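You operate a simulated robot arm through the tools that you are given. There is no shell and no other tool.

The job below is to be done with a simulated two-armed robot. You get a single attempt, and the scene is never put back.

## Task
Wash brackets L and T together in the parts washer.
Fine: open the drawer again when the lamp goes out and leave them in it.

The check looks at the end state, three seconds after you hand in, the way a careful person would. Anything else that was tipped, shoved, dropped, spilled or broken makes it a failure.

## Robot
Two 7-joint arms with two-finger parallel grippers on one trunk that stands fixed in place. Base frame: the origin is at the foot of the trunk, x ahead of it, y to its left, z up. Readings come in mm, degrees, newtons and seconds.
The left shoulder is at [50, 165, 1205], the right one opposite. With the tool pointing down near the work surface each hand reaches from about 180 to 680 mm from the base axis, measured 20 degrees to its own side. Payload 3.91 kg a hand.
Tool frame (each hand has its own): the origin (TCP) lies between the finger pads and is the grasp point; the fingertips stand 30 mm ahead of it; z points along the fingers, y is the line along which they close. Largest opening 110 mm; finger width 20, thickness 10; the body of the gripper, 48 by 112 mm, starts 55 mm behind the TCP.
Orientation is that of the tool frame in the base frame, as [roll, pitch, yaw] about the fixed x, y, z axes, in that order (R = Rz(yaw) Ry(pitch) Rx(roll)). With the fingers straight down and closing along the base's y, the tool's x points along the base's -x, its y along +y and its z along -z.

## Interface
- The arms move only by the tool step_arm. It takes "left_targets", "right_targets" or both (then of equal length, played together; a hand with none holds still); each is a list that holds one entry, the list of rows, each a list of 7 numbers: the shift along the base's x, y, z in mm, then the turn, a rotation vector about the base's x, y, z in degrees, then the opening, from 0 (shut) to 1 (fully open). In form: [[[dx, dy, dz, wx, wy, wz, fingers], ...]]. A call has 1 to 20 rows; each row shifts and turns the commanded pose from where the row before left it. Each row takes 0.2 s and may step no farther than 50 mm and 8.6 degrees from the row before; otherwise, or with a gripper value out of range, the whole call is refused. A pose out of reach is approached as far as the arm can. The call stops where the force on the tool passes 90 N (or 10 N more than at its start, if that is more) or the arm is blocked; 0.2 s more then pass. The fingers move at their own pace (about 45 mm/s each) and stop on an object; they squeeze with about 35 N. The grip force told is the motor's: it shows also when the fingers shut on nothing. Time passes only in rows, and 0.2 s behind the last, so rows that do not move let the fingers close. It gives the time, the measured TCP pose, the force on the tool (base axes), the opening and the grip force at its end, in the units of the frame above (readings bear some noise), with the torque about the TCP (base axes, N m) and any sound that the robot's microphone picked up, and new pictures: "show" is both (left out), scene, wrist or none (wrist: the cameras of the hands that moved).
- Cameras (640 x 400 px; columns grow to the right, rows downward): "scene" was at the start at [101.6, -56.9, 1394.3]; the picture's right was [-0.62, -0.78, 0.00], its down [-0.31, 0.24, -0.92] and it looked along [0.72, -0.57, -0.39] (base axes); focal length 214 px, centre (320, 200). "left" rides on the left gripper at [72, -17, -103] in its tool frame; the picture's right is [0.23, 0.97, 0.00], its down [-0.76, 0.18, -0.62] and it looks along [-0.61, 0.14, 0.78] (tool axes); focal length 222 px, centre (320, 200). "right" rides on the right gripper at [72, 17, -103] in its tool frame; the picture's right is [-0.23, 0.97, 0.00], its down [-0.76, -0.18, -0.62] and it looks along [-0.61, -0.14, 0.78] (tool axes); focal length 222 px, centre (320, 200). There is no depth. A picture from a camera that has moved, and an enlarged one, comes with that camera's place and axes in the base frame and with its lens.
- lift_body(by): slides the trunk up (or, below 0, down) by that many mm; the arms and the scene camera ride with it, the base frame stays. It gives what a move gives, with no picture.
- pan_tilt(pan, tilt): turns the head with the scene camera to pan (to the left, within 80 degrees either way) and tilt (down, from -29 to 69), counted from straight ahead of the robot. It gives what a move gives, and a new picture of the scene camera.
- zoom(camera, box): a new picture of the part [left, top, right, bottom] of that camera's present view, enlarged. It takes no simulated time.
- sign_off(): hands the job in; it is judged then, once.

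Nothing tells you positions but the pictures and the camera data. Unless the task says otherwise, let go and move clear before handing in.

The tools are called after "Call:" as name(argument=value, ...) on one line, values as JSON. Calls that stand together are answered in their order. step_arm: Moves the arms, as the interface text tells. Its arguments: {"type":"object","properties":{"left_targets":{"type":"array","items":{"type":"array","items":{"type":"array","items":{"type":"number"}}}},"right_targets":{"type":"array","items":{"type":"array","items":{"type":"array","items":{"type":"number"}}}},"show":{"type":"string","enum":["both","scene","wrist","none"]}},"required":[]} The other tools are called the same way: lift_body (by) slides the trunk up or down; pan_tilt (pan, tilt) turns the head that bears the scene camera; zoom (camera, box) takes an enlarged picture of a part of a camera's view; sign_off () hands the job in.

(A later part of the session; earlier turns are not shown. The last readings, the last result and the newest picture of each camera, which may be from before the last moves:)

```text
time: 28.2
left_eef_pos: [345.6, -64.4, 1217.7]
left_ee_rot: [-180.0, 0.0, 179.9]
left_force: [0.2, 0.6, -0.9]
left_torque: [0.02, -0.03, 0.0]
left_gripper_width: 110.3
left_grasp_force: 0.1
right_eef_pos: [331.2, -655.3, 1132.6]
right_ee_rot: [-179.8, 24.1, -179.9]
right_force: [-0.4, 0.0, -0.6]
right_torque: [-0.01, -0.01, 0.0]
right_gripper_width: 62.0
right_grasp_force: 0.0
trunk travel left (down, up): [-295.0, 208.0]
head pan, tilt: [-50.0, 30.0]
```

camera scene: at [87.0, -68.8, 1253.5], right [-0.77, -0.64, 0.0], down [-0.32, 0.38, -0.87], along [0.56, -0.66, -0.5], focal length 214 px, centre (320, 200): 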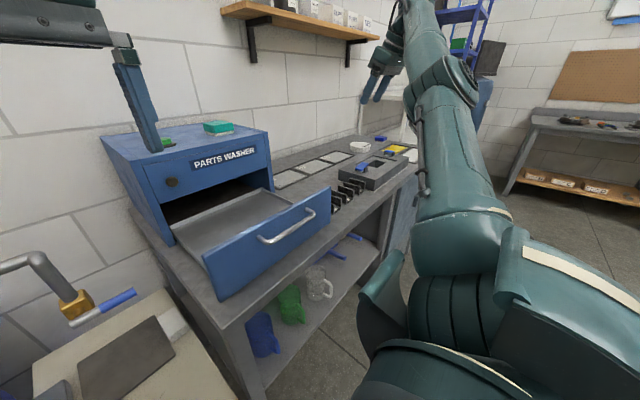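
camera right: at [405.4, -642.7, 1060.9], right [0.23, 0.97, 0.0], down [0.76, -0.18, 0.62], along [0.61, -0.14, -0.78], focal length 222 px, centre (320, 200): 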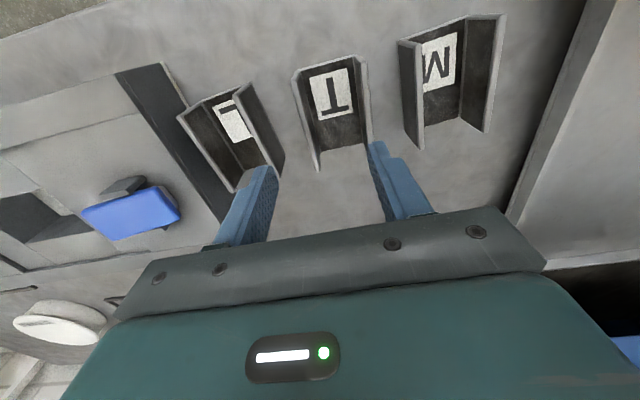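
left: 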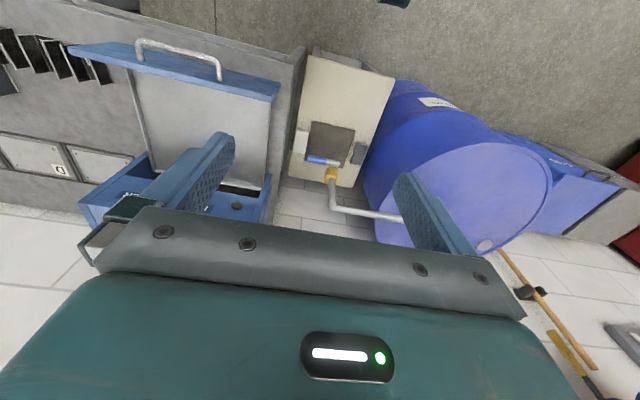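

Inward moves work again, so from now on I'll keep well inside the 658 mm sphere and use the 24° forward tilt, which brings T comfortably in reach. Moving above T now.

Call:
step_arm(right_targets=[[[22.1, 1.9, -28.7, 0, 0, 0, 0.564], [22.1, 1.9, -28.7, 0, 0, 0, 0.564], [22.1, 1.9, -28.7, 0, 0, 0, 0.564], [22.1, 1.9, -28.7, 0, 0, 0, 0.564], [22.1, 1.9, -28.7, 0, 0, 0, 0.564], [22.1, 2, -28.7, 0, 0, 0, 0.564], [0, 0, 0, 0, 0, 0, 0.564]]], show="both")

```text
time: 29.8
left_eef_pos: [346.5, -64.5, 1216.7]
left_ee_rot: [-180.0, 0.0, -179.9]
left_force: [-0.8, 0.4, 0.1]
left_torque: [0.01, -0.01, -0.02]
left_gripper_width: 110.1
left_grasp_force: 0.0
right_eef_pos: [464.4, -645.7, 959.3]
right_ee_rot: [-179.7, 24.1, 179.9]
right_force: [0.1, 0.4, -0.3]
right_torque: [-0.06, 0.04, -0.03]
right_gripper_width: 61.7
right_grasp_force: 0.1
trunk travel left (down, up): [-295.0, 208.0]
head pan, tilt: [-50.0, 30.0]
camera scene: at [87.1, -68.6, 1253.5], right [-0.77, -0.64, 0.0], down [-0.32, 0.38, -0.87], along [0.56, -0.66, -0.5], focal length 214 px, centre (320, 200)
camera right: at [356.9, -628.5, 1023.7], right [0.21, 0.97, 0.09], down [0.44, -0.18, 0.88], along [0.87, -0.14, -0.47], focal length 222 px, centre (320, 200)
```

scene: 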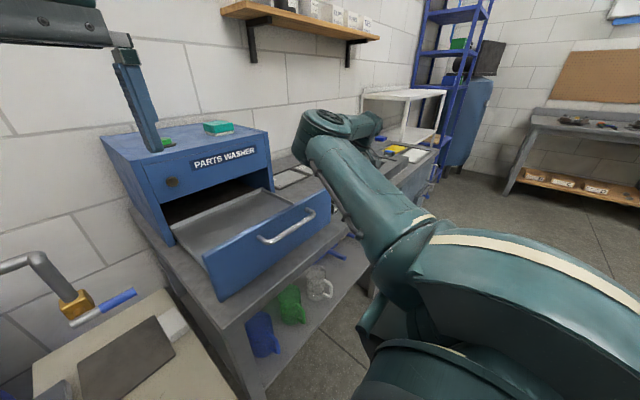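
right: 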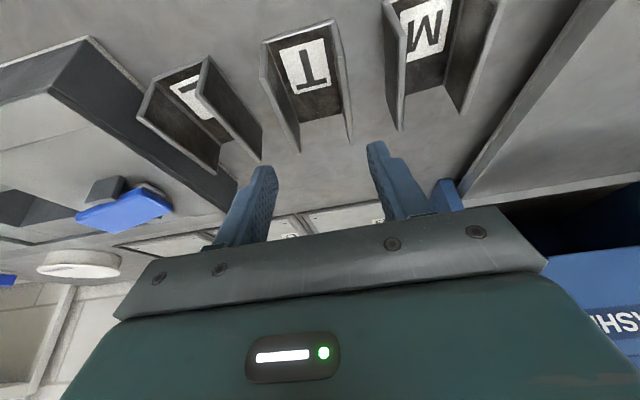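

T's centre checks out at y≈−643 with the hand right over it. I descend around T's flanges and stop with the tips about 5 mm off the bench.

Call:
step_arm(right_targets=[[[0, 2, -14, 0, 0, 0, 0.564], [0, 0, -14, 0, 0, 0, 0.564], [0, 0, -14, 0, 0, 0, 0.564], [0, 0, -14, 0, 0, 0, 0.564], [0, 0, 0, 0, 0, 0, 0.564]]], show="wrist")

```text
time: 31.0
left_eef_pos: [346.4, -64.0, 1217.4]
left_ee_rot: [180.0, 0.0, -179.9]
left_force: [-0.5, -0.3, 0.2]
left_torque: [-0.03, 0.01, 0.02]
left_gripper_width: 109.7
left_grasp_force: 0.1
right_eef_pos: [465.7, -642.5, 903.1]
right_ee_rot: [-179.8, 24.1, 180.0]
right_force: [-0.4, -0.6, 0.4]
right_torque: [0.0, 0.04, 0.02]
right_gripper_width: 61.8
right_grasp_force: 0.1
trunk travel left (down, up): [-295.0, 208.0]
head pan, tilt: [-50.0, 30.0]
camera right: at [356.7, -626.2, 968.4], right [0.21, 0.97, 0.09], down [0.44, -0.18, 0.88], along [0.87, -0.14, -0.47], focal length 222 px, centre (320, 200)
```

right: 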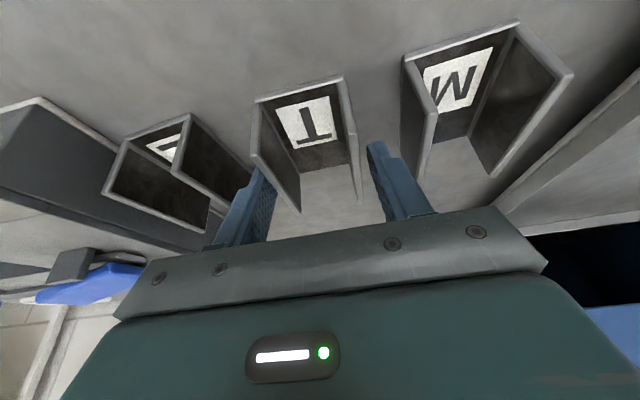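

T sits between the fingers. I close on it now.

Call:
step_arm(right_targets=[[[0, 0, 0, 0, 0, 0, 0.3], [0, 0, 0, 0, 0, 0, 0.3], [0, 0, 0, 0, 0, 0, 0.2], [0, 0, 0, 0, 0, 0, 0.2]]], show="wrist")

```text
time: 32.0
left_eef_pos: [347.0, -63.9, 1216.8]
left_ee_rot: [-180.0, 0.0, 179.9]
left_force: [-0.1, 0.2, 0.6]
left_torque: [-0.01, 0.01, -0.04]
left_gripper_width: 109.9
left_grasp_force: 0.1
right_eef_pos: [463.6, -645.2, 904.4]
right_ee_rot: [-179.8, 24.0, 180.0]
right_force: [0.2, -0.4, 0.0]
right_torque: [-0.03, -0.09, -0.01]
right_gripper_width: 49.5
right_grasp_force: 35.1
trunk travel left (down, up): [-295.0, 208.0]
head pan, tilt: [-50.0, 30.0]
camera right: at [356.7, -626.3, 968.4], right [0.21, 0.97, 0.09], down [0.44, -0.18, 0.88], along [0.87, -0.14, -0.47], focal length 222 px, centre (320, 200)
```

right: 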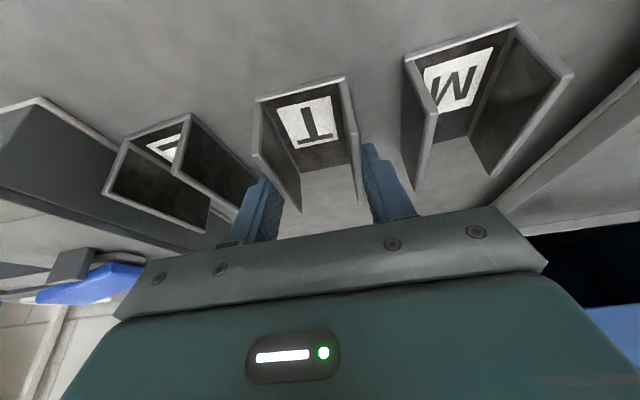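

Gripped at 49.5 mm width with 35 N. I lift straight up 110 mm and check that T comes along.

Call:
step_arm(right_targets=[[[0, 0, 12, 0, 0, 0, 0.2], [0, 0, 20, 0, 0, 0, 0.2], [0, 0, 26, 0, 0, 0, 0.2], [0, 0, 26, 0, 0, 0, 0.2], [0, 0, 26, 0, 0, 0, 0.2], [0, 0, 0, 0, 0, 0, 0.2]]], show="both")

```text
time: 33.4
left_eef_pos: [346.4, -64.5, 1216.9]
left_ee_rot: [-180.0, 0.0, 180.0]
left_force: [0.3, -0.9, -0.1]
left_torque: [0.02, 0.0, -0.03]
left_gripper_width: 109.8
left_grasp_force: 0.1
right_eef_pos: [464.8, -642.3, 1014.7]
right_ee_rot: [-180.0, 24.0, -180.0]
right_force: [0.0, 0.1, -3.2]
right_torque: [-0.07, 0.01, -0.01]
right_gripper_width: 49.9
right_grasp_force: 35.3
trunk travel left (down, up): [-295.0, 208.0]
head pan, tilt: [-50.0, 30.0]
camera scene: at [87.4, -69.1, 1253.4], right [-0.77, -0.64, 0.0], down [-0.32, 0.38, -0.87], along [0.56, -0.66, -0.5], focal length 214 px, centre (320, 200)
camera right: at [356.5, -627.1, 1079.6], right [0.21, 0.97, 0.09], down [0.44, -0.18, 0.88], along [0.87, -0.14, -0.47], focal length 222 px, centre (320, 200)
```

scene: 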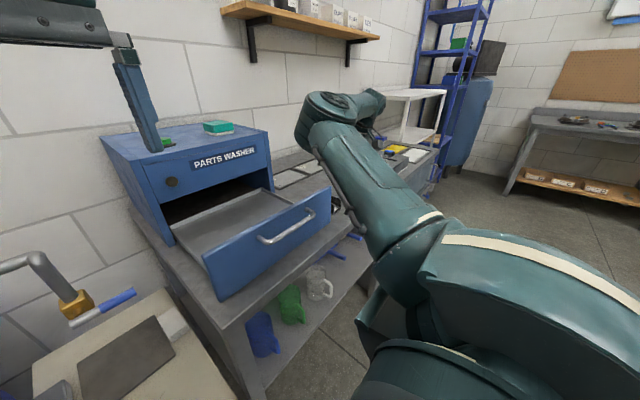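
right: 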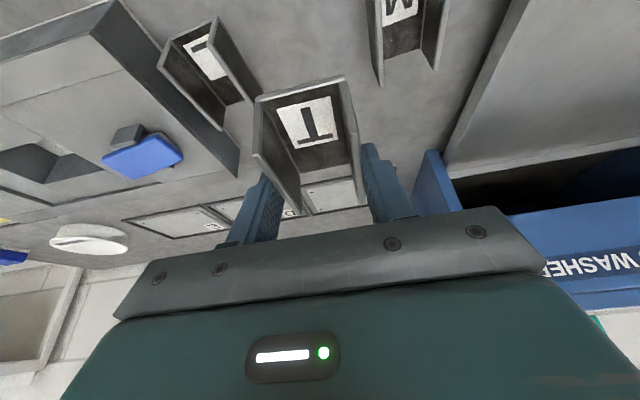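

T came up level, weighing about 3 N. Before crossing, I'll look closely at the tray's side wall to fix its position and height.

Call:
zoom(camera="right", box=[400, 0, 640, 150])

Call:
zoom(camera="scene", box=[160, 170, 350, 300])

Call:
zoom(camera="left", box=[0, 0, 400, 250])

```text
2.67 times, centred on (520, 75) of right
camera zoom: at [356.5, -627.1, 1079.6], right [0.21, 0.97, 0.09], down [0.44, -0.18, 0.88], along [0.87, -0.14, -0.47], focal length 592 px, centre (-213, 533)
```

zoom: 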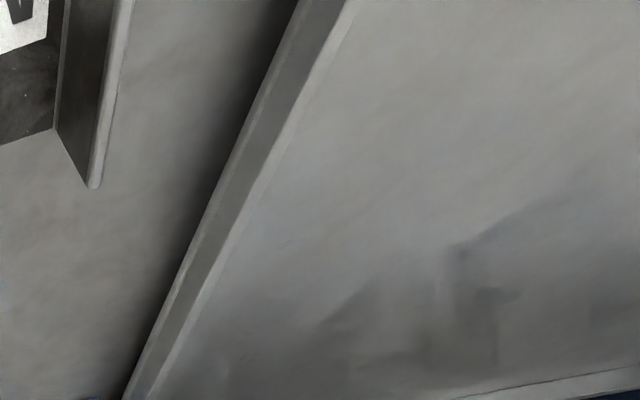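

```text
3.08 times, centred on (255, 235) of scene
camera zoom: at [87.4, -69.1, 1253.4], right [-0.77, -0.64, 0.0], down [-0.32, 0.38, -0.87], along [0.56, -0.66, -0.5], focal length 660 px, centre (520, 92)
```

zoom: 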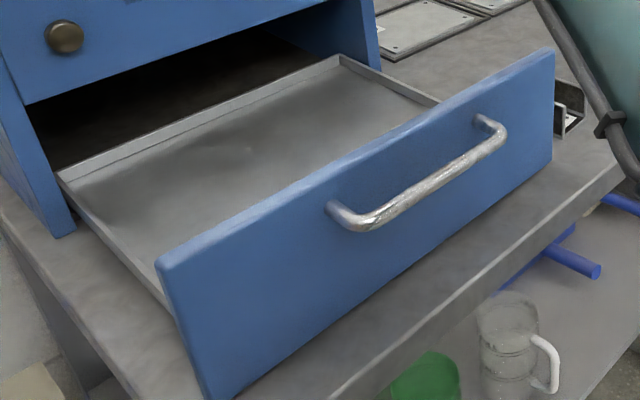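

```text
1.60 times, centred on (200, 125) of left
camera zoom: at [274.9, -82.4, 1320.0], right [-0.23, 0.97, 0.0], down [0.76, 0.18, 0.62], along [0.61, 0.14, -0.78], focal length 355 px, centre (512, 320)
```

zoom: 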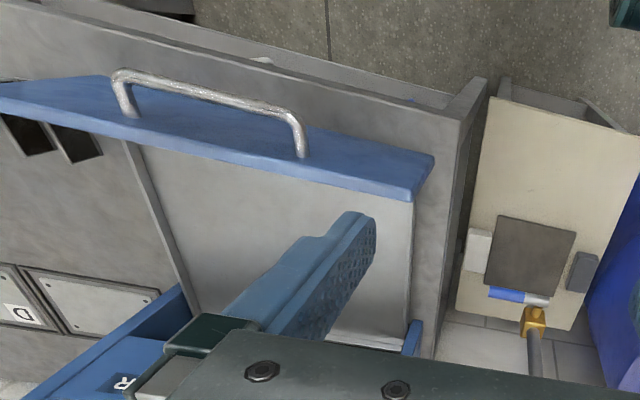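

The tray's rim is at about z 888, spanning y −475 to −170 and reaching back into the washer, whose front is near x 660. I'll carry T at this height to (580,−400), clear of M, the panel and the fascia.

Call:
step_arm(right_targets=[[[14.4, 30.3, 0, 0, 0, 0, 0.2], [14.4, 30.3, 0, 0, 0, 0, 0.2], [14.4, 30.3, 0, 0, 0, 0, 0.2], [14.4, 30.3, 0, 0, 0, 0, 0.2], [14.4, 30.3, 0, 0, 0, 0, 0.2], [14.4, 30.3, 0, 0, 0, 0, 0.2], [14.4, 30.3, 0, 0, 0, 0, 0.2], [14.4, 30.3, 0, 0, 0, 0, 0.2], [0, 0, 0, 0, 0, 0, 0.2]]], show="both")

```text
time: 35.4
left_eef_pos: [346.2, -58.2, 1214.8]
left_ee_rot: [178.1, -0.5, 179.6]
left_force: [-25.7, 51.6, -40.8]
left_torque: [3.75, 0.43, -1.82]
left_gripper_width: 84.5
left_grasp_force: 0.0
right_eef_pos: [578.4, -406.0, 1014.6]
right_ee_rot: [179.9, 24.2, 179.4]
right_force: [0.1, 0.1, -2.6]
right_torque: [0.0, 0.01, -0.01]
right_gripper_width: 49.4
right_grasp_force: 35.1
trunk travel left (down, up): [-295.0, 208.0]
head pan, tilt: [-50.0, 30.0]
camera scene: at [87.4, -68.9, 1253.4], right [-0.77, -0.64, 0.0], down [-0.32, 0.38, -0.87], along [0.56, -0.66, -0.5], focal length 214 px, centre (320, 200)
camera right: at [470.8, -387.9, 1078.4], right [0.22, 0.97, 0.09], down [0.44, -0.18, 0.88], along [0.87, -0.15, -0.47], focal length 222 px, centre (320, 200)
```

scene: 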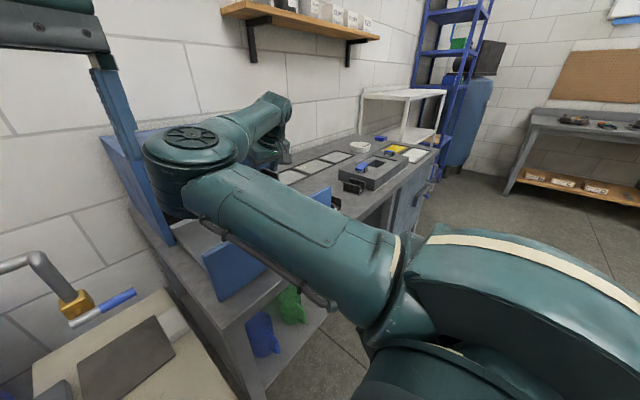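
right: 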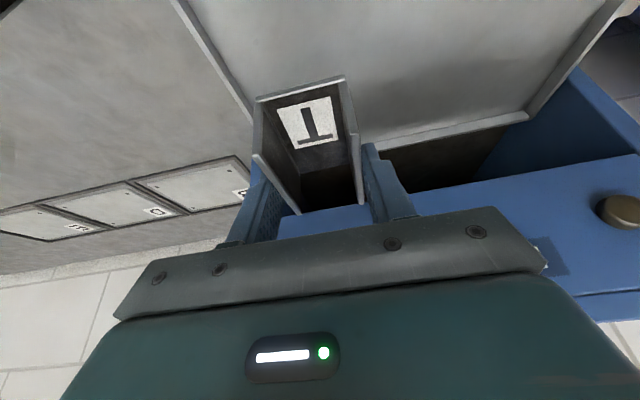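

T is over the tray, but the right arm's elbow has pressed against the left gripper (left force ~70 N). I'll move the left hand away to +y, along the way it is being pushed, and then up out of the workspace.

Call:
step_arm(left_targets=[[[0, 30, 0, 0, 0, 0, 0.8], [0, 40, 0, 0, 0, 0, 0.8], [0, 40, 0, 0, 0, 0, 0.8], [0, 40, 0, 0, 0, 0, 0.8], [0, 40, 20, 0, 0, 0, 0.8], [0, 30, 30, 0, 0, 0, 0.8]]], show="both")

```text
time: 36.8
left_eef_pos: [344.6, 155.9, 1266.9]
left_ee_rot: [-179.9, 0.0, 180.0]
left_force: [-0.4, 0.0, 0.3]
left_torque: [0.01, -0.01, 0.01]
left_gripper_width: 87.9
left_grasp_force: 0.0
right_eef_pos: [578.3, -401.6, 1014.7]
right_ee_rot: [-179.8, 24.1, 180.0]
right_force: [-0.9, 0.1, -2.1]
right_torque: [0.0, 0.01, 0.01]
right_gripper_width: 49.6
right_grasp_force: 34.7
trunk travel left (down, up): [-295.0, 208.0]
head pan, tilt: [-50.0, 30.0]
camera scene: at [86.8, -68.9, 1253.4], right [-0.77, -0.64, 0.0], down [-0.32, 0.38, -0.87], along [0.56, -0.66, -0.5], focal length 214 px, centre (320, 200)
camera left: at [273.2, 138.2, 1370.4], right [-0.23, 0.97, 0.0], down [0.76, 0.18, 0.62], along [0.61, 0.14, -0.78], focal length 222 px, centre (320, 200)
```

scene: 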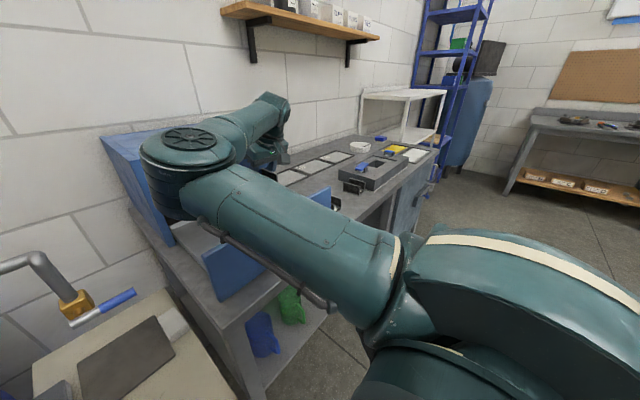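
left: 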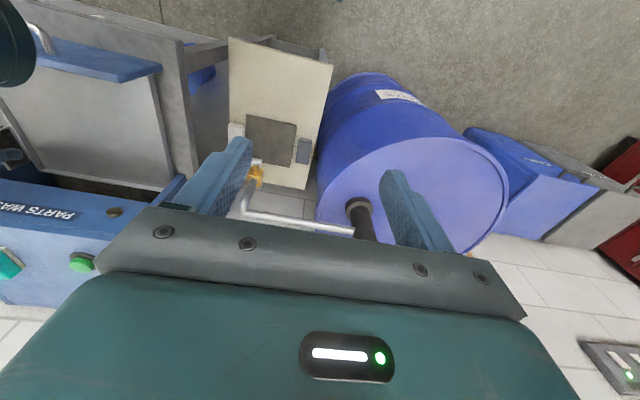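

The contact is relieved and the left hand is parked clear at (345,156,1267); T is still held level. Now I lower T toward the tray floor in stages.

Call:
step_arm(right_targets=[[[0, 0, -20, 0, 0, 0, 0.2], [0, 0, -22, 0, 0, 0, 0.2], [0, 0, -22, 0, 0, 0, 0.2], [0, 0, -20, 0, 0, 0, 0.2], [0, 0, 0, 0, 0, 0, 0.2]]], show="both")

```text
time: 38.0
left_eef_pos: [345.7, 155.0, 1267.2]
left_ee_rot: [180.0, 0.0, -180.0]
left_force: [-0.2, -0.9, -0.3]
left_torque: [0.03, 0.04, -0.03]
left_gripper_width: 88.1
left_grasp_force: 0.0
right_eef_pos: [580.1, -401.0, 929.8]
right_ee_rot: [-179.8, 24.0, 180.0]
right_force: [-0.1, 0.6, -2.9]
right_torque: [-0.01, 0.02, 0.0]
right_gripper_width: 49.8
right_grasp_force: 34.9
trunk travel left (down, up): [-295.0, 208.0]
head pan, tilt: [-50.0, 30.0]
camera scene: at [87.4, -68.9, 1253.4], right [-0.77, -0.64, 0.0], down [-0.32, 0.38, -0.87], along [0.56, -0.66, -0.5], focal length 214 px, centre (320, 200)
camera right: at [471.7, -384.5, 993.8], right [0.21, 0.97, 0.09], down [0.44, -0.18, 0.88], along [0.87, -0.14, -0.47], focal length 222 px, centre (320, 200)
```

scene: 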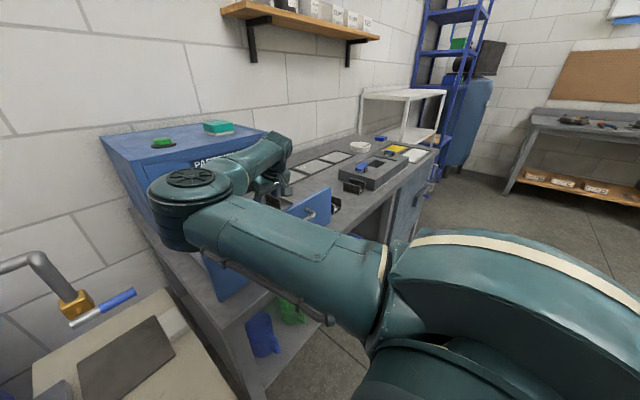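
right: 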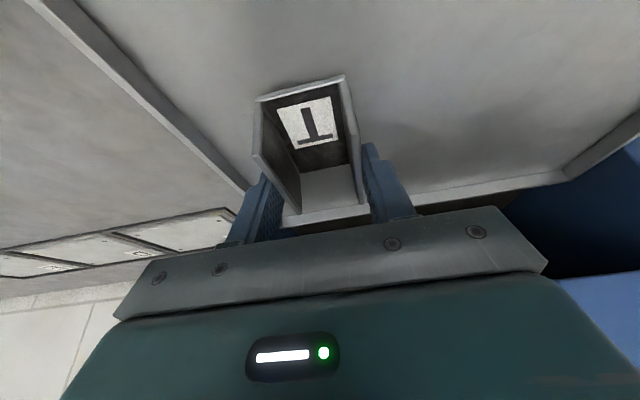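

The rear rim of the tray is near x 717, so T is well inside. I continue down in small steps, watching the force.

Call:
step_arm(right_targets=[[[0, 0, -5, 0, 0, 0, 0.2], [0, 0, -4, 0, 0, 0, 0.2], [0, 0, -3, 0, 0, 0, 0.2], [0, 0, 0, 0, 0, 0, 0.2]]], show="none")

Call:
step_arm(right_targets=[[[0, 0, -2, 0, 0, 0, 0.2], [0, 0, 0, 0, 0, 0, 0.2]]], show="none")

```text
time: 39.0
left_eef_pos: [343.2, 157.0, 1267.3]
left_ee_rot: [-179.9, 0.1, -179.9]
left_force: [0.3, 0.6, -0.1]
left_torque: [0.03, 0.01, -0.01]
left_gripper_width: 88.0
left_grasp_force: 0.0
right_eef_pos: [579.0, -400.8, 923.5]
right_ee_rot: [-179.5, 24.6, -179.9]
right_force: [1.1, -3.6, 28.1]
right_torque: [0.48, 0.27, 0.06]
right_gripper_width: 49.7
right_grasp_force: 34.6
trunk travel left (down, up): [-295.0, 208.0]
head pan, tilt: [-50.0, 30.0]
```

```text
time: 39.6
left_eef_pos: [343.5, 157.5, 1267.2]
left_ee_rot: [-180.0, 0.2, -180.0]
left_force: [0.6, -0.2, 0.1]
left_torque: [-0.01, 0.03, -0.01]
left_gripper_width: 88.0
left_grasp_force: 0.1
right_eef_pos: [580.1, -401.5, 924.3]
right_ee_rot: [-179.4, 24.6, -179.8]
right_force: [1.2, -4.0, 30.5]
right_torque: [0.51, -0.25, -0.05]
right_gripper_width: 49.8
right_grasp_force: 34.3
trunk travel left (down, up): [-295.0, 208.0]
head pan, tilt: [-50.0, 30.0]
```

T touches the tray floor at TCP z≈924 (floor about z 885). I ease off the pressure, then release T.

Call:
step_arm(right_targets=[[[0, 0, 3, 0, 0, 0, 0.2], [0, 0, 3, 0, 0, 0, 0.2], [0, 0, 0, 0, 0, 0, 0.5], [0, 0, 0, 0, 0, 0, 0.56], [0, 0, 0, 0, 0, 0, 0.58]]], show="wrist")

```text
time: 40.8
left_eef_pos: [345.3, 155.1, 1267.5]
left_ee_rot: [180.0, 0.0, 180.0]
left_force: [-0.6, -0.1, 0.7]
left_torque: [-0.03, 0.0, -0.02]
left_gripper_width: 88.0
left_grasp_force: 0.0
right_eef_pos: [578.0, -400.0, 923.6]
right_ee_rot: [-179.7, 23.9, 179.9]
right_force: [0.1, -0.1, 0.1]
right_torque: [-0.02, -0.03, -0.03]
right_gripper_width: 63.6
right_grasp_force: 0.1
trunk travel left (down, up): [-295.0, 208.0]
head pan, tilt: [-50.0, 30.0]
camera right: at [471.7, -383.7, 986.9], right [0.21, 0.97, 0.09], down [0.44, -0.18, 0.88], along [0.87, -0.14, -0.47], focal length 222 px, centre (320, 200)
```

right: 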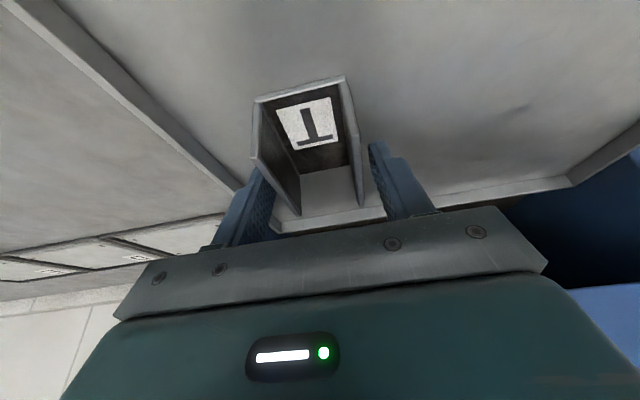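

T stands in the tray, released. I lift straight up clear of it.

Call:
step_arm(right_targets=[[[0, 0, 12, 0, 0, 0, 0.58], [0, 0, 20, 0, 0, 0, 0.58], [0, 0, 25, 0, 0, 0, 0.58], [0, 0, 25, 0, 0, 0, 0.58], [0, 0, 25, 0, 0, 0, 0.58], [0, 0, 0, 0, 0, 0, 0.58]]], show="both")

```text
time: 42.2
left_eef_pos: [345.4, 154.1, 1266.7]
left_ee_rot: [180.0, 0.0, 180.0]
left_force: [0.0, -0.4, 0.3]
left_torque: [0.0, -0.02, 0.03]
left_gripper_width: 88.0
left_grasp_force: 0.1
right_eef_pos: [579.6, -400.1, 1029.8]
right_ee_rot: [-179.8, 24.1, -180.0]
right_force: [-0.8, -0.1, 0.2]
right_torque: [0.04, -0.02, -0.02]
right_gripper_width: 63.7
right_grasp_force: 0.0
trunk travel left (down, up): [-295.0, 208.0]
head pan, tilt: [-50.0, 30.0]
camera scene: at [87.2, -68.7, 1253.4], right [-0.77, -0.64, 0.0], down [-0.32, 0.38, -0.87], along [0.56, -0.66, -0.5], focal length 214 px, centre (320, 200)
camera right: at [472.1, -383.8, 1094.2], right [0.21, 0.97, 0.09], down [0.44, -0.18, 0.88], along [0.87, -0.14, -0.47], focal length 222 px, centre (320, 200)
```

scene: 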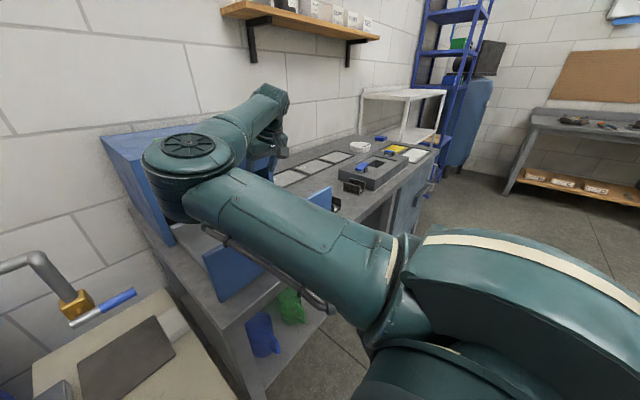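
right: 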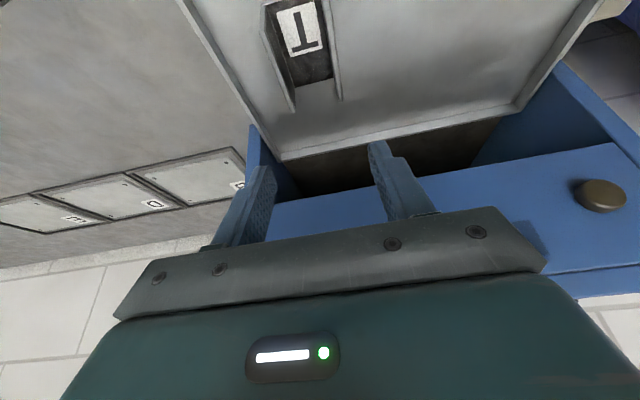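

T is sitting upright in the tray near (580,−400). Now I head for L: back over the bench, tilt further to 40°, and stop above it to look.

Call:
step_arm(right_targets=[[[-16.4, -28.6, 0, 0, 0, 0, 0.4], [-16.4, -28.6, 0, 0, 0, 0, 0.4], [-16.4, -28.6, 0, 0, 0, 0, 0.4], [-16.4, -28.6, 0, 0, 0, 0, 0.4], [-16.4, -28.6, 0, 0, 0, 0, 0.4], [-16.4, -28.6, 0, 0, 0, 0, 0.4], [-16.4, -28.6, 0, 0, 0, 0, 0.4], [0, 0, 0, 0, -8, 0, 0.4], [0, 0, 0, 0, -8, 0, 0.4], [0, -34, -10, 0, 0, 0, 0.4], [0, -34, -10, 0, 0, 0, 0.4], [0, -34, -10, 0, 0, 0, 0.4], [0, 0, 0, 0, 0, 0, 0.4]]], show="both")

```text
time: 45.0
left_eef_pos: [344.4, 155.6, 1266.2]
left_ee_rot: [-180.0, 0.1, -180.0]
left_force: [0.4, -0.4, -0.5]
left_torque: [0.02, 0.02, -0.01]
left_gripper_width: 87.8
left_grasp_force: 0.1
right_eef_pos: [464.7, -704.0, 998.5]
right_ee_rot: [-179.9, 40.1, 179.9]
right_force: [0.0, -0.7, -0.3]
right_torque: [0.01, 0.02, 0.0]
right_gripper_width: 43.9
right_grasp_force: 0.0
trunk travel left (down, up): [-295.0, 208.0]
head pan, tilt: [-50.0, 30.0]
camera scene: at [87.1, -68.6, 1253.5], right [-0.77, -0.64, 0.0], down [-0.32, 0.38, -0.87], along [0.56, -0.66, -0.5], focal length 214 px, centre (320, 200)
camera right: at [343.5, -686.9, 1031.2], right [0.18, 0.97, 0.14], down [0.18, -0.18, 0.97], along [0.97, -0.14, -0.21], focal length 222 px, centre (320, 200)
```

scene: 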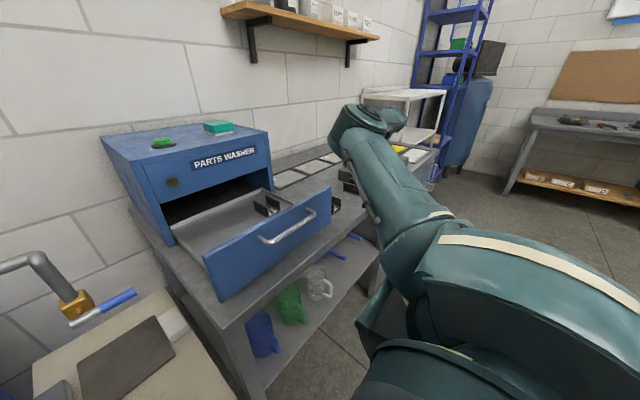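
right: 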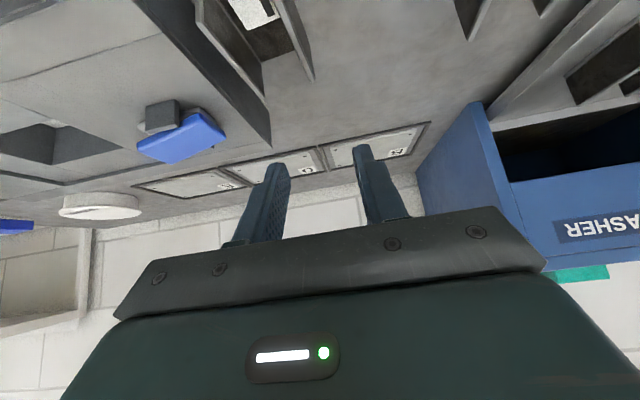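

L is right below; T stands upright in the tray. I zoom on L to find its near (+y) flange precisely.

Call:
zoom(camera="right", box=[160, 0, 400, 150])

```text
2.67 times, centred on (280, 75) of right
camera zoom: at [343.5, -686.9, 1031.2], right [0.18, 0.97, 0.14], down [0.18, -0.18, 0.97], along [0.97, -0.14, -0.21], focal length 592 px, centre (427, 533)
```

zoom: 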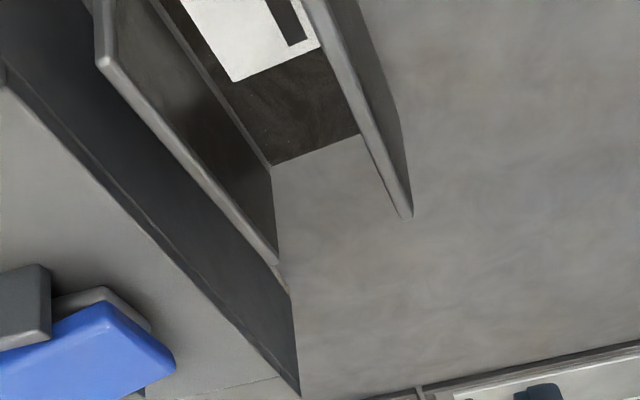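

L's near flange runs at y≈−703.3 at x=466 with a 4° turn and about 4 mm thick. I'll turn 4°, narrow the jaws to 36 mm and come down to just above the flange top to verify the straddle.

Call:
step_arm(right_targets=[[[1.3, 0.7, -15, 0, 0, 4, 0.33], [0, 0, -15, 0, 0, 0, 0.33], [0, 0, -15, 0, 0, 0, 0.33], [0, 0, -13, 0, 0, 0, 0.33], [0, 0, 0, 0, 0, 0, 0.33]]], show="wrist")

Call:
zoom(camera="right", box=[180, 30, 420, 230])

```text
time: 46.2
left_eef_pos: [344.2, 155.7, 1266.9]
left_ee_rot: [-180.0, 0.0, 179.9]
left_force: [0.4, -0.4, 0.0]
left_torque: [0.02, -0.01, -0.01]
left_gripper_width: 88.1
left_grasp_force: 0.1
right_eef_pos: [465.9, -704.0, 942.0]
right_ee_rot: [-179.8, 40.1, -176.0]
right_force: [0.3, 0.3, 0.5]
right_torque: [-0.01, 0.01, -0.02]
right_gripper_width: 36.5
right_grasp_force: 0.1
trunk travel left (down, up): [-295.0, 208.0]
head pan, tilt: [-50.0, 30.0]
camera right: at [343.3, -694.2, 973.1], right [0.11, 0.98, 0.14], down [0.19, -0.16, 0.97], along [0.98, -0.08, -0.21], focal length 222 px, centre (320, 200)
```

right: 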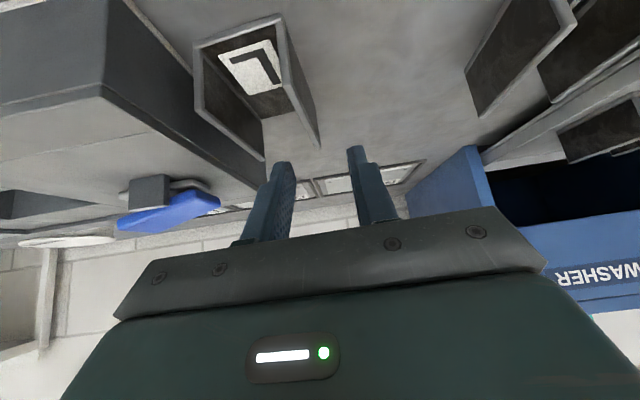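

```text
2.00 times, centred on (300, 130) of right
camera zoom: at [343.3, -694.2, 973.1], right [0.11, 0.98, 0.14], down [0.19, -0.16, 0.97], along [0.98, -0.08, -0.21], focal length 444 px, centre (360, 340)
```

zoom: 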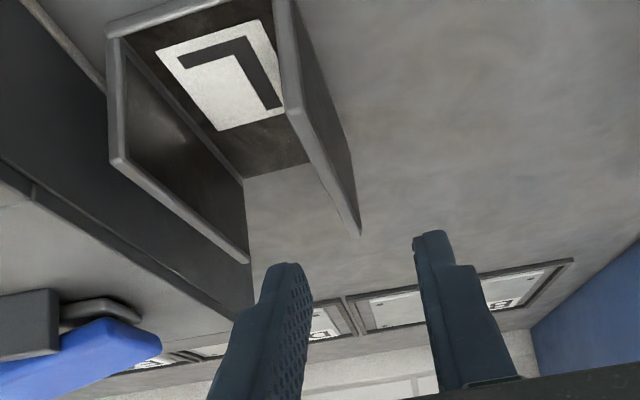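

The flange lies midway between the fingers. I descend so one finger is in the channel and one outside.

Call:
step_arm(right_targets=[[[0, 0, -10, 0, 0, 0, 0.33], [0, 0, -10, 0, 0, 0, 0.33], [0, 0, -10, 0, 0, 0, 0.33], [0, 0, -7, 0, 0, 0, 0.33], [0, 0, 0, 0, 0, 0, 0.33]]], show="wrist")

Call:
zoom(camera="right", box=[160, 60, 480, 260])

```text
time: 47.4
left_eef_pos: [345.6, 155.6, 1266.5]
left_ee_rot: [-180.0, 0.0, 179.9]
left_force: [0.2, 0.4, -0.6]
left_torque: [-0.02, -0.02, -0.04]
left_gripper_width: 87.9
left_grasp_force: 0.1
right_eef_pos: [466.9, -701.6, 905.1]
right_ee_rot: [-179.9, 40.1, -176.0]
right_force: [0.2, 0.6, 0.5]
right_torque: [0.01, 0.02, 0.01]
right_gripper_width: 36.1
right_grasp_force: 0.0
trunk travel left (down, up): [-295.0, 208.0]
head pan, tilt: [-50.0, 30.0]
camera right: at [343.8, -693.8, 936.3], right [0.11, 0.98, 0.14], down [0.19, -0.16, 0.97], along [0.98, -0.08, -0.21], focal length 222 px, centre (320, 200)
```

right: 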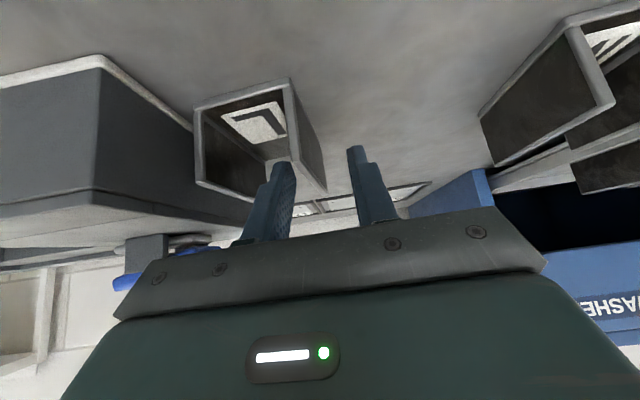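

```text
2.00 times, centred on (320, 160) of right
camera zoom: at [343.8, -693.8, 936.3], right [0.11, 0.98, 0.14], down [0.19, -0.16, 0.97], along [0.98, -0.08, -0.21], focal length 444 px, centre (320, 280)
```

zoom: 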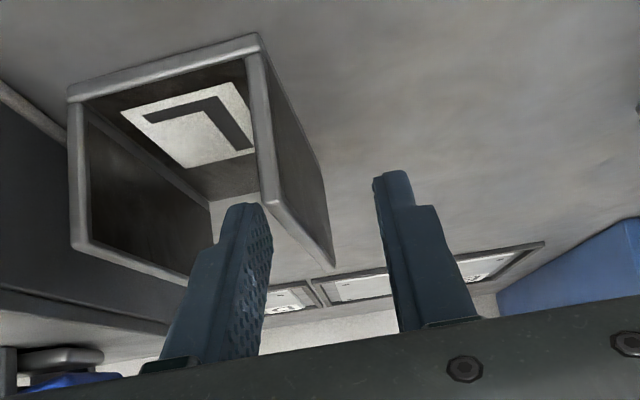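

One finger is in the channel and the other outside the flange. I close on the flange.

Call:
step_arm(right_targets=[[[0, 0, 0, 0, 0, 0, 0.1], [0, 0, 0, 0, 0, 0, 0.0], [0, 0, 0, 0, 0, 0, 0.0], [0, 0, 0, 0, 0, 0, 0.0], [0, 0, 0, 0, 0, 0, 0.0]]], show="wrist")

```text
time: 48.6
left_eef_pos: [346.4, 155.8, 1267.3]
left_ee_rot: [-180.0, 0.0, 180.0]
left_force: [0.2, 0.9, 0.3]
left_torque: [0.01, 0.0, 0.0]
left_gripper_width: 87.7
left_grasp_force: 0.1
right_eef_pos: [466.9, -701.7, 903.6]
right_ee_rot: [-179.8, 40.0, -176.0]
right_force: [-0.4, -0.3, 0.1]
right_torque: [0.05, 0.02, 0.01]
right_gripper_width: 4.1
right_grasp_force: 35.5
trunk travel left (down, up): [-295.0, 208.0]
head pan, tilt: [-50.0, 30.0]
camera right: at [343.8, -693.8, 936.5], right [0.11, 0.98, 0.14], down [0.19, -0.16, 0.97], along [0.98, -0.08, -0.21], focal length 222 px, centre (320, 200)
```

right: 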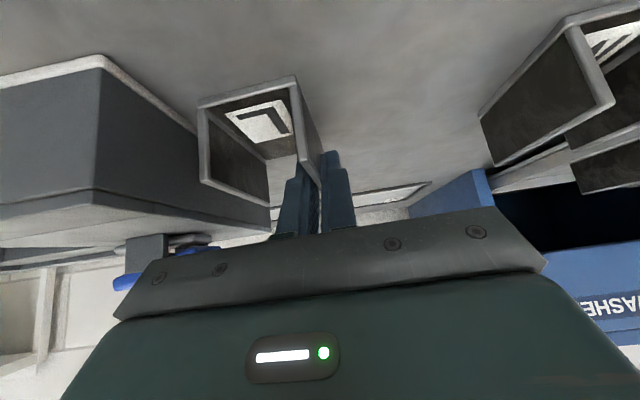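

Flange gripped (4.1 mm, 35 N). I lift L straight up slowly, then check it.

Call:
step_arm(right_targets=[[[0, 0, 8, 0, 0, 0, 0.0], [0, 1, 14, 0, 0, 0, 0.0], [0, 2, 22, 0, 0, 0, 0.0], [0, 3, 22, 0, 0, 0, 0.0], [0, 3, 22, 0, 0, 0, 0.0], [0, 3, 22, 0, 0, 0, 0.0], [0, 0, 0, 0, 0, 0, 0.0]]], show="both")

```text
time: 50.2
left_eef_pos: [346.0, 155.0, 1266.6]
left_ee_rot: [180.0, 0.0, -180.0]
left_force: [-0.2, 1.0, 0.8]
left_torque: [0.0, 0.0, 0.0]
left_gripper_width: 88.2
left_grasp_force: 0.0
right_eef_pos: [467.0, -689.2, 1013.9]
right_ee_rot: [-179.8, 40.0, -176.0]
right_force: [-0.3, 0.8, -2.8]
right_torque: [0.05, 0.03, -0.02]
right_gripper_width: 4.1
right_grasp_force: 35.2
trunk travel left (down, up): [-295.0, 208.0]
head pan, tilt: [-50.0, 30.0]
camera scene: at [87.4, -69.1, 1253.4], right [-0.77, -0.64, 0.0], down [-0.32, 0.38, -0.87], along [0.56, -0.66, -0.5], focal length 214 px, centre (320, 200)
camera right: at [344.3, -681.9, 1046.3], right [0.11, 0.98, 0.14], down [0.19, -0.16, 0.97], along [0.98, -0.08, -0.21], focal length 222 px, centre (320, 200)
```

scene: 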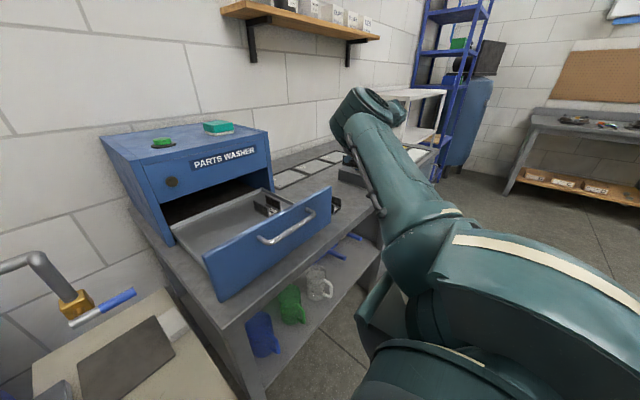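
right: 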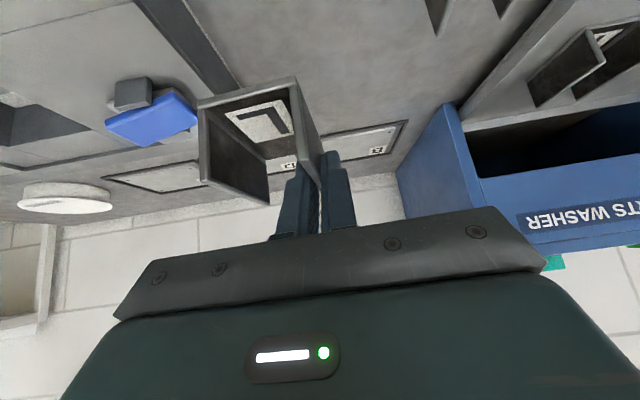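

L came up level. Before swinging it across, I'll raise and retract the left hand a bit more so the right elbow can't touch it again.

Call:
step_arm(left_targets=[[[-10, 12, 22, 0, 0, 0, 0.8], [-10, 12, 22, 0, 0, 0, 0.8], [-10, 12, 22, 0, 0, 0, 0.8], [-10, 12, 22, 0, 0, 0, 0.8], [-10, 12, 22, 0, 0, 0, 0.8]]], show="none")

Call:
step_arm(right_targets=[[[0, 20, 8, 0, 0, -1, 0.0], [5, 30, 8, 0, 0, -1, 0.0], [10, 30, 0, 0, 0, -1, 0.0], [10, 30, 0, 0, 0, -1, 0.0], [10, 30, 0, 0, 0, 0, 0.0], [10, 30, 0, 0, 0, 0, 0.0], [10, 30, 0, 0, 0, 0, 0.0], [10, 30, 0, 0, 0, 0, 0.0], [10, 30, 0, 0, 0, 0, 0.0], [0, 0, 0, 0, 0, 0, 0.0]]], show="both")

```text
time: 51.4
left_eef_pos: [325.5, 180.6, 1311.9]
left_ee_rot: [-180.0, 0.0, -180.0]
left_force: [0.2, -0.4, 0.1]
left_torque: [0.02, -0.01, 0.01]
left_gripper_width: 88.0
left_grasp_force: 0.0
left hand out of reach, approached as far as the arm can: row 3, 4, 5
right_eef_pos: [467.3, -690.0, 1013.6]
right_ee_rot: [-179.8, 40.0, -176.0]
right_force: [-0.2, 0.9, -3.2]
right_torque: [0.07, 0.01, -0.01]
right_gripper_width: 4.1
right_grasp_force: 35.0
trunk travel left (down, up): [-295.0, 208.0]
head pan, tilt: [-50.0, 30.0]
```

```text
time: 53.6
left_eef_pos: [325.9, 180.2, 1312.2]
left_ee_rot: [180.0, 0.0, -180.0]
left_force: [0.3, -0.1, -0.9]
left_torque: [0.02, -0.01, 0.01]
left_gripper_width: 88.1
left_grasp_force: 0.1
right_eef_pos: [542.2, -428.1, 1030.2]
right_ee_rot: [-179.8, 40.1, -179.9]
right_force: [0.4, -0.2, -3.3]
right_torque: [0.07, 0.02, 0.03]
right_gripper_width: 4.2
right_grasp_force: 34.7
trunk travel left (down, up): [-295.0, 208.0]
head pan, tilt: [-50.0, 30.0]
camera scene: at [87.4, -69.0, 1253.4], right [-0.77, -0.64, 0.0], down [-0.32, 0.38, -0.87], along [0.56, -0.66, -0.5], focal length 214 px, centre (320, 200)
camera right: at [420.5, -413.1, 1061.7], right [0.18, 0.97, 0.14], down [0.18, -0.18, 0.97], along [0.97, -0.14, -0.21], focal length 222 px, centre (320, 200)
```

scene: 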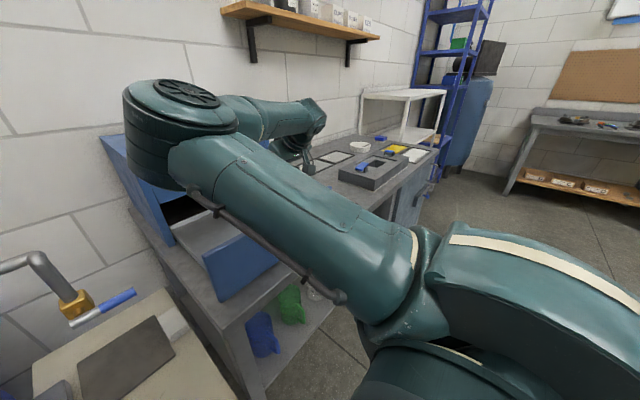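
right: 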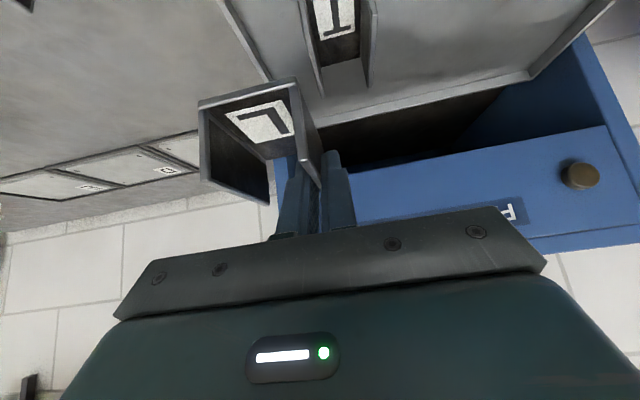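

L is held level and near the drawer; the right elbow now sits left of centre but clear of the left hand. I carry on in a shorter move toward L's spot, watching both arms.

Call:
step_arm(right_targets=[[[10, 25, 0, 0, 0, 0, 0.0], [10, 25, 0, 0, 0, 0, 0.0], [10, 25, 0, 0, 0, 0, 0.0], [8, 25, 0, 0, 0, 0, 0.0], [0, 0, 0, 0, 0, 0, 0.0]]], show="both")

Call:
zoom(camera="left", box=[0, 0, 640, 400])

```text
time: 54.8
left_eef_pos: [326.1, 180.6, 1311.8]
left_ee_rot: [180.0, 0.0, -180.0]
left_force: [-0.1, 0.0, 0.1]
left_torque: [-0.01, -0.02, 0.05]
left_gripper_width: 88.0
left_grasp_force: 0.0
right_eef_pos: [577.7, -337.2, 1026.9]
right_ee_rot: [179.4, 39.8, 178.8]
right_force: [-0.6, -0.7, -2.8]
right_torque: [0.06, 0.0, 0.03]
right_gripper_width: 4.0
right_grasp_force: 35.4
trunk travel left (down, up): [-295.0, 208.0]
head pan, tilt: [-50.0, 30.0]
camera scene: at [87.5, -69.0, 1253.4], right [-0.77, -0.64, 0.0], down [-0.32, 0.38, -0.87], along [0.56, -0.66, -0.5], focal length 214 px, centre (320, 200)
camera right: at [456.7, -319.1, 1059.8], right [0.19, 0.97, 0.15], down [0.18, -0.19, 0.96], along [0.96, -0.15, -0.21], focal length 222 px, centre (320, 200)
```

scene: 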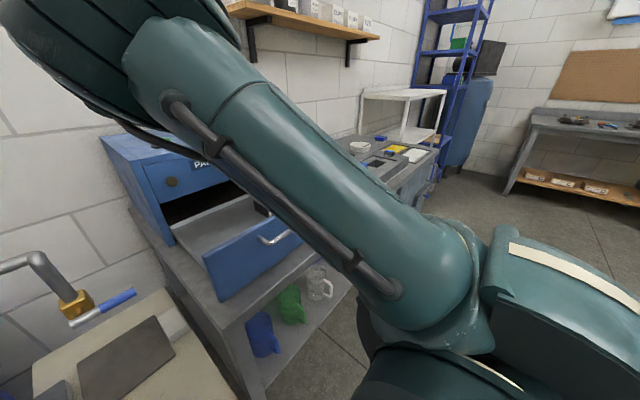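
right: 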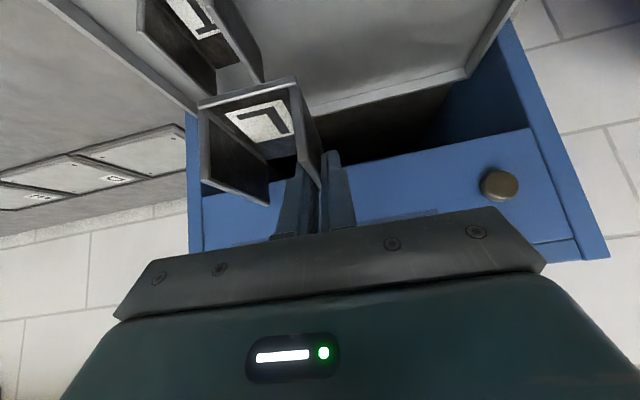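

```text
1.00 times, centred on (320, 200) of left (not enlarged: the box is as wide or as high as the picture)
camera zoom: at [254.1, 161.9, 1414.2], right [-0.23, 0.97, 0.0], down [0.76, 0.18, 0.62], along [0.61, 0.14, -0.78], focal length 222 px, centre (320, 200)
```

zoom: 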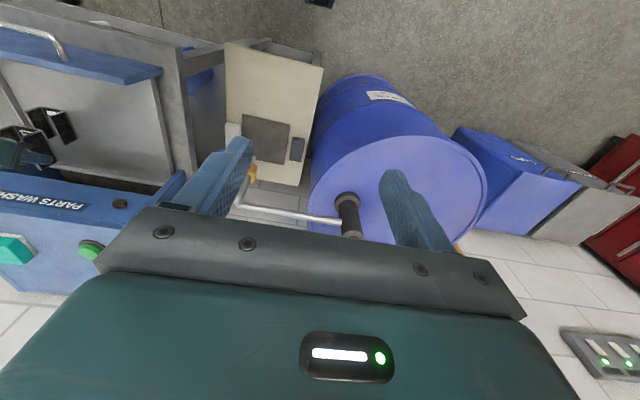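

The right elbow has swung up above, and the hand lags a little behind its target. I let it settle and re-read.

Call:
step_arm(right_targets=[[[0, 0, 0, 0, 0, 0, 0.0], [0, 0, 0, 0, 0, 0, 0.0]]], show="scene")

```text
time: 55.4
left_eef_pos: [325.8, 179.1, 1311.4]
left_ee_rot: [180.0, 0.0, 180.0]
left_force: [-0.1, 0.1, -0.1]
left_torque: [0.0, 0.0, -0.02]
left_gripper_width: 88.0
left_grasp_force: 0.0
right_eef_pos: [577.9, -336.2, 1029.3]
right_ee_rot: [179.2, 40.0, 178.8]
right_force: [-0.6, 0.6, -3.4]
right_torque: [0.08, -0.04, 0.01]
right_gripper_width: 4.5
right_grasp_force: 35.2
trunk travel left (down, up): [-295.0, 208.0]
head pan, tilt: [-50.0, 30.0]
camera scene: at [87.4, -68.9, 1253.4], right [-0.77, -0.64, 0.0], down [-0.32, 0.38, -0.87], along [0.56, -0.66, -0.5], focal length 214 px, centre (320, 200)
```

scene: 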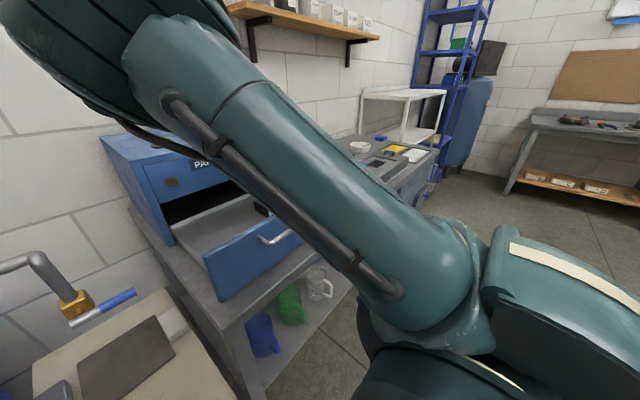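

The hand rests about 8 mm short of its target, so something may be touching the arm. I turn the head to see the elbow.

Call:
pan_tilt(pan=-10, tilt=10)

Call:
pan_tilt(pan=30, tilt=10)

```text
time: 56.5
left_eef_pos: [325.4, 179.5, 1310.7]
left_ee_rot: [180.0, 0.0, -180.0]
left_force: [0.1, -0.1, 0.1]
left_torque: [-0.01, 0.01, -0.02]
left_gripper_width: 88.1
left_grasp_force: 0.0
right_eef_pos: [577.6, -336.2, 1030.6]
right_ee_rot: [179.2, 40.1, 178.8]
right_force: [-0.5, 0.7, -3.6]
right_torque: [0.03, 0.0, -0.03]
right_gripper_width: 4.2
right_grasp_force: 34.9
trunk travel left (down, up): [-295.0, 208.0]
head pan, tilt: [-10.0, 10.0]
camera scene: at [120.9, -15.8, 1285.7], right [-0.17, -0.98, 0.0], down [-0.17, 0.03, -0.98], along [0.97, -0.17, -0.17], focal length 214 px, centre (320, 200)
```

scene: 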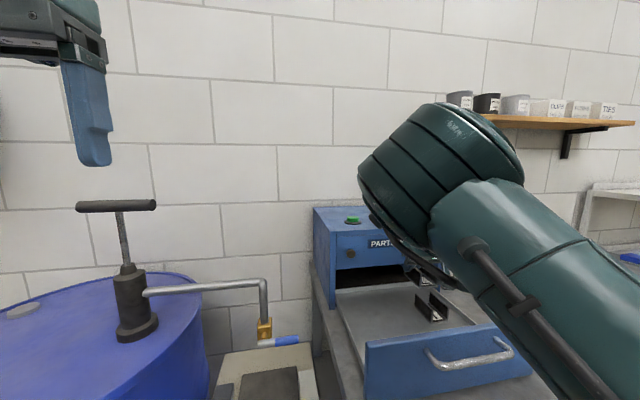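

```text
time: 57.5
left_eef_pos: [325.1, 180.4, 1310.9]
left_ee_rot: [180.0, 0.0, -179.9]
left_force: [0.9, 0.4, 0.7]
left_torque: [0.02, 0.0, 0.03]
left_gripper_width: 88.1
left_grasp_force: 0.1
right_eef_pos: [577.9, -336.6, 1030.0]
right_ee_rot: [179.3, 40.0, 178.7]
right_force: [-0.8, -0.4, -3.9]
right_torque: [0.09, -0.06, -0.03]
right_gripper_width: 4.1
right_grasp_force: 35.1
trunk travel left (down, up): [-295.0, 208.0]
head pan, tilt: [30.0, 10.0]
camera scene: at [109.9, 46.8, 1285.8], right [0.5, -0.87, 0.0], down [-0.15, -0.09, -0.98], along [0.85, 0.49, -0.17], focal length 214 px, centre (320, 200)
```

scene: 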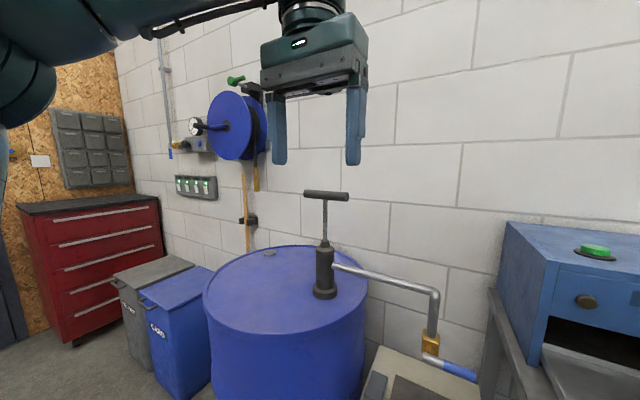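

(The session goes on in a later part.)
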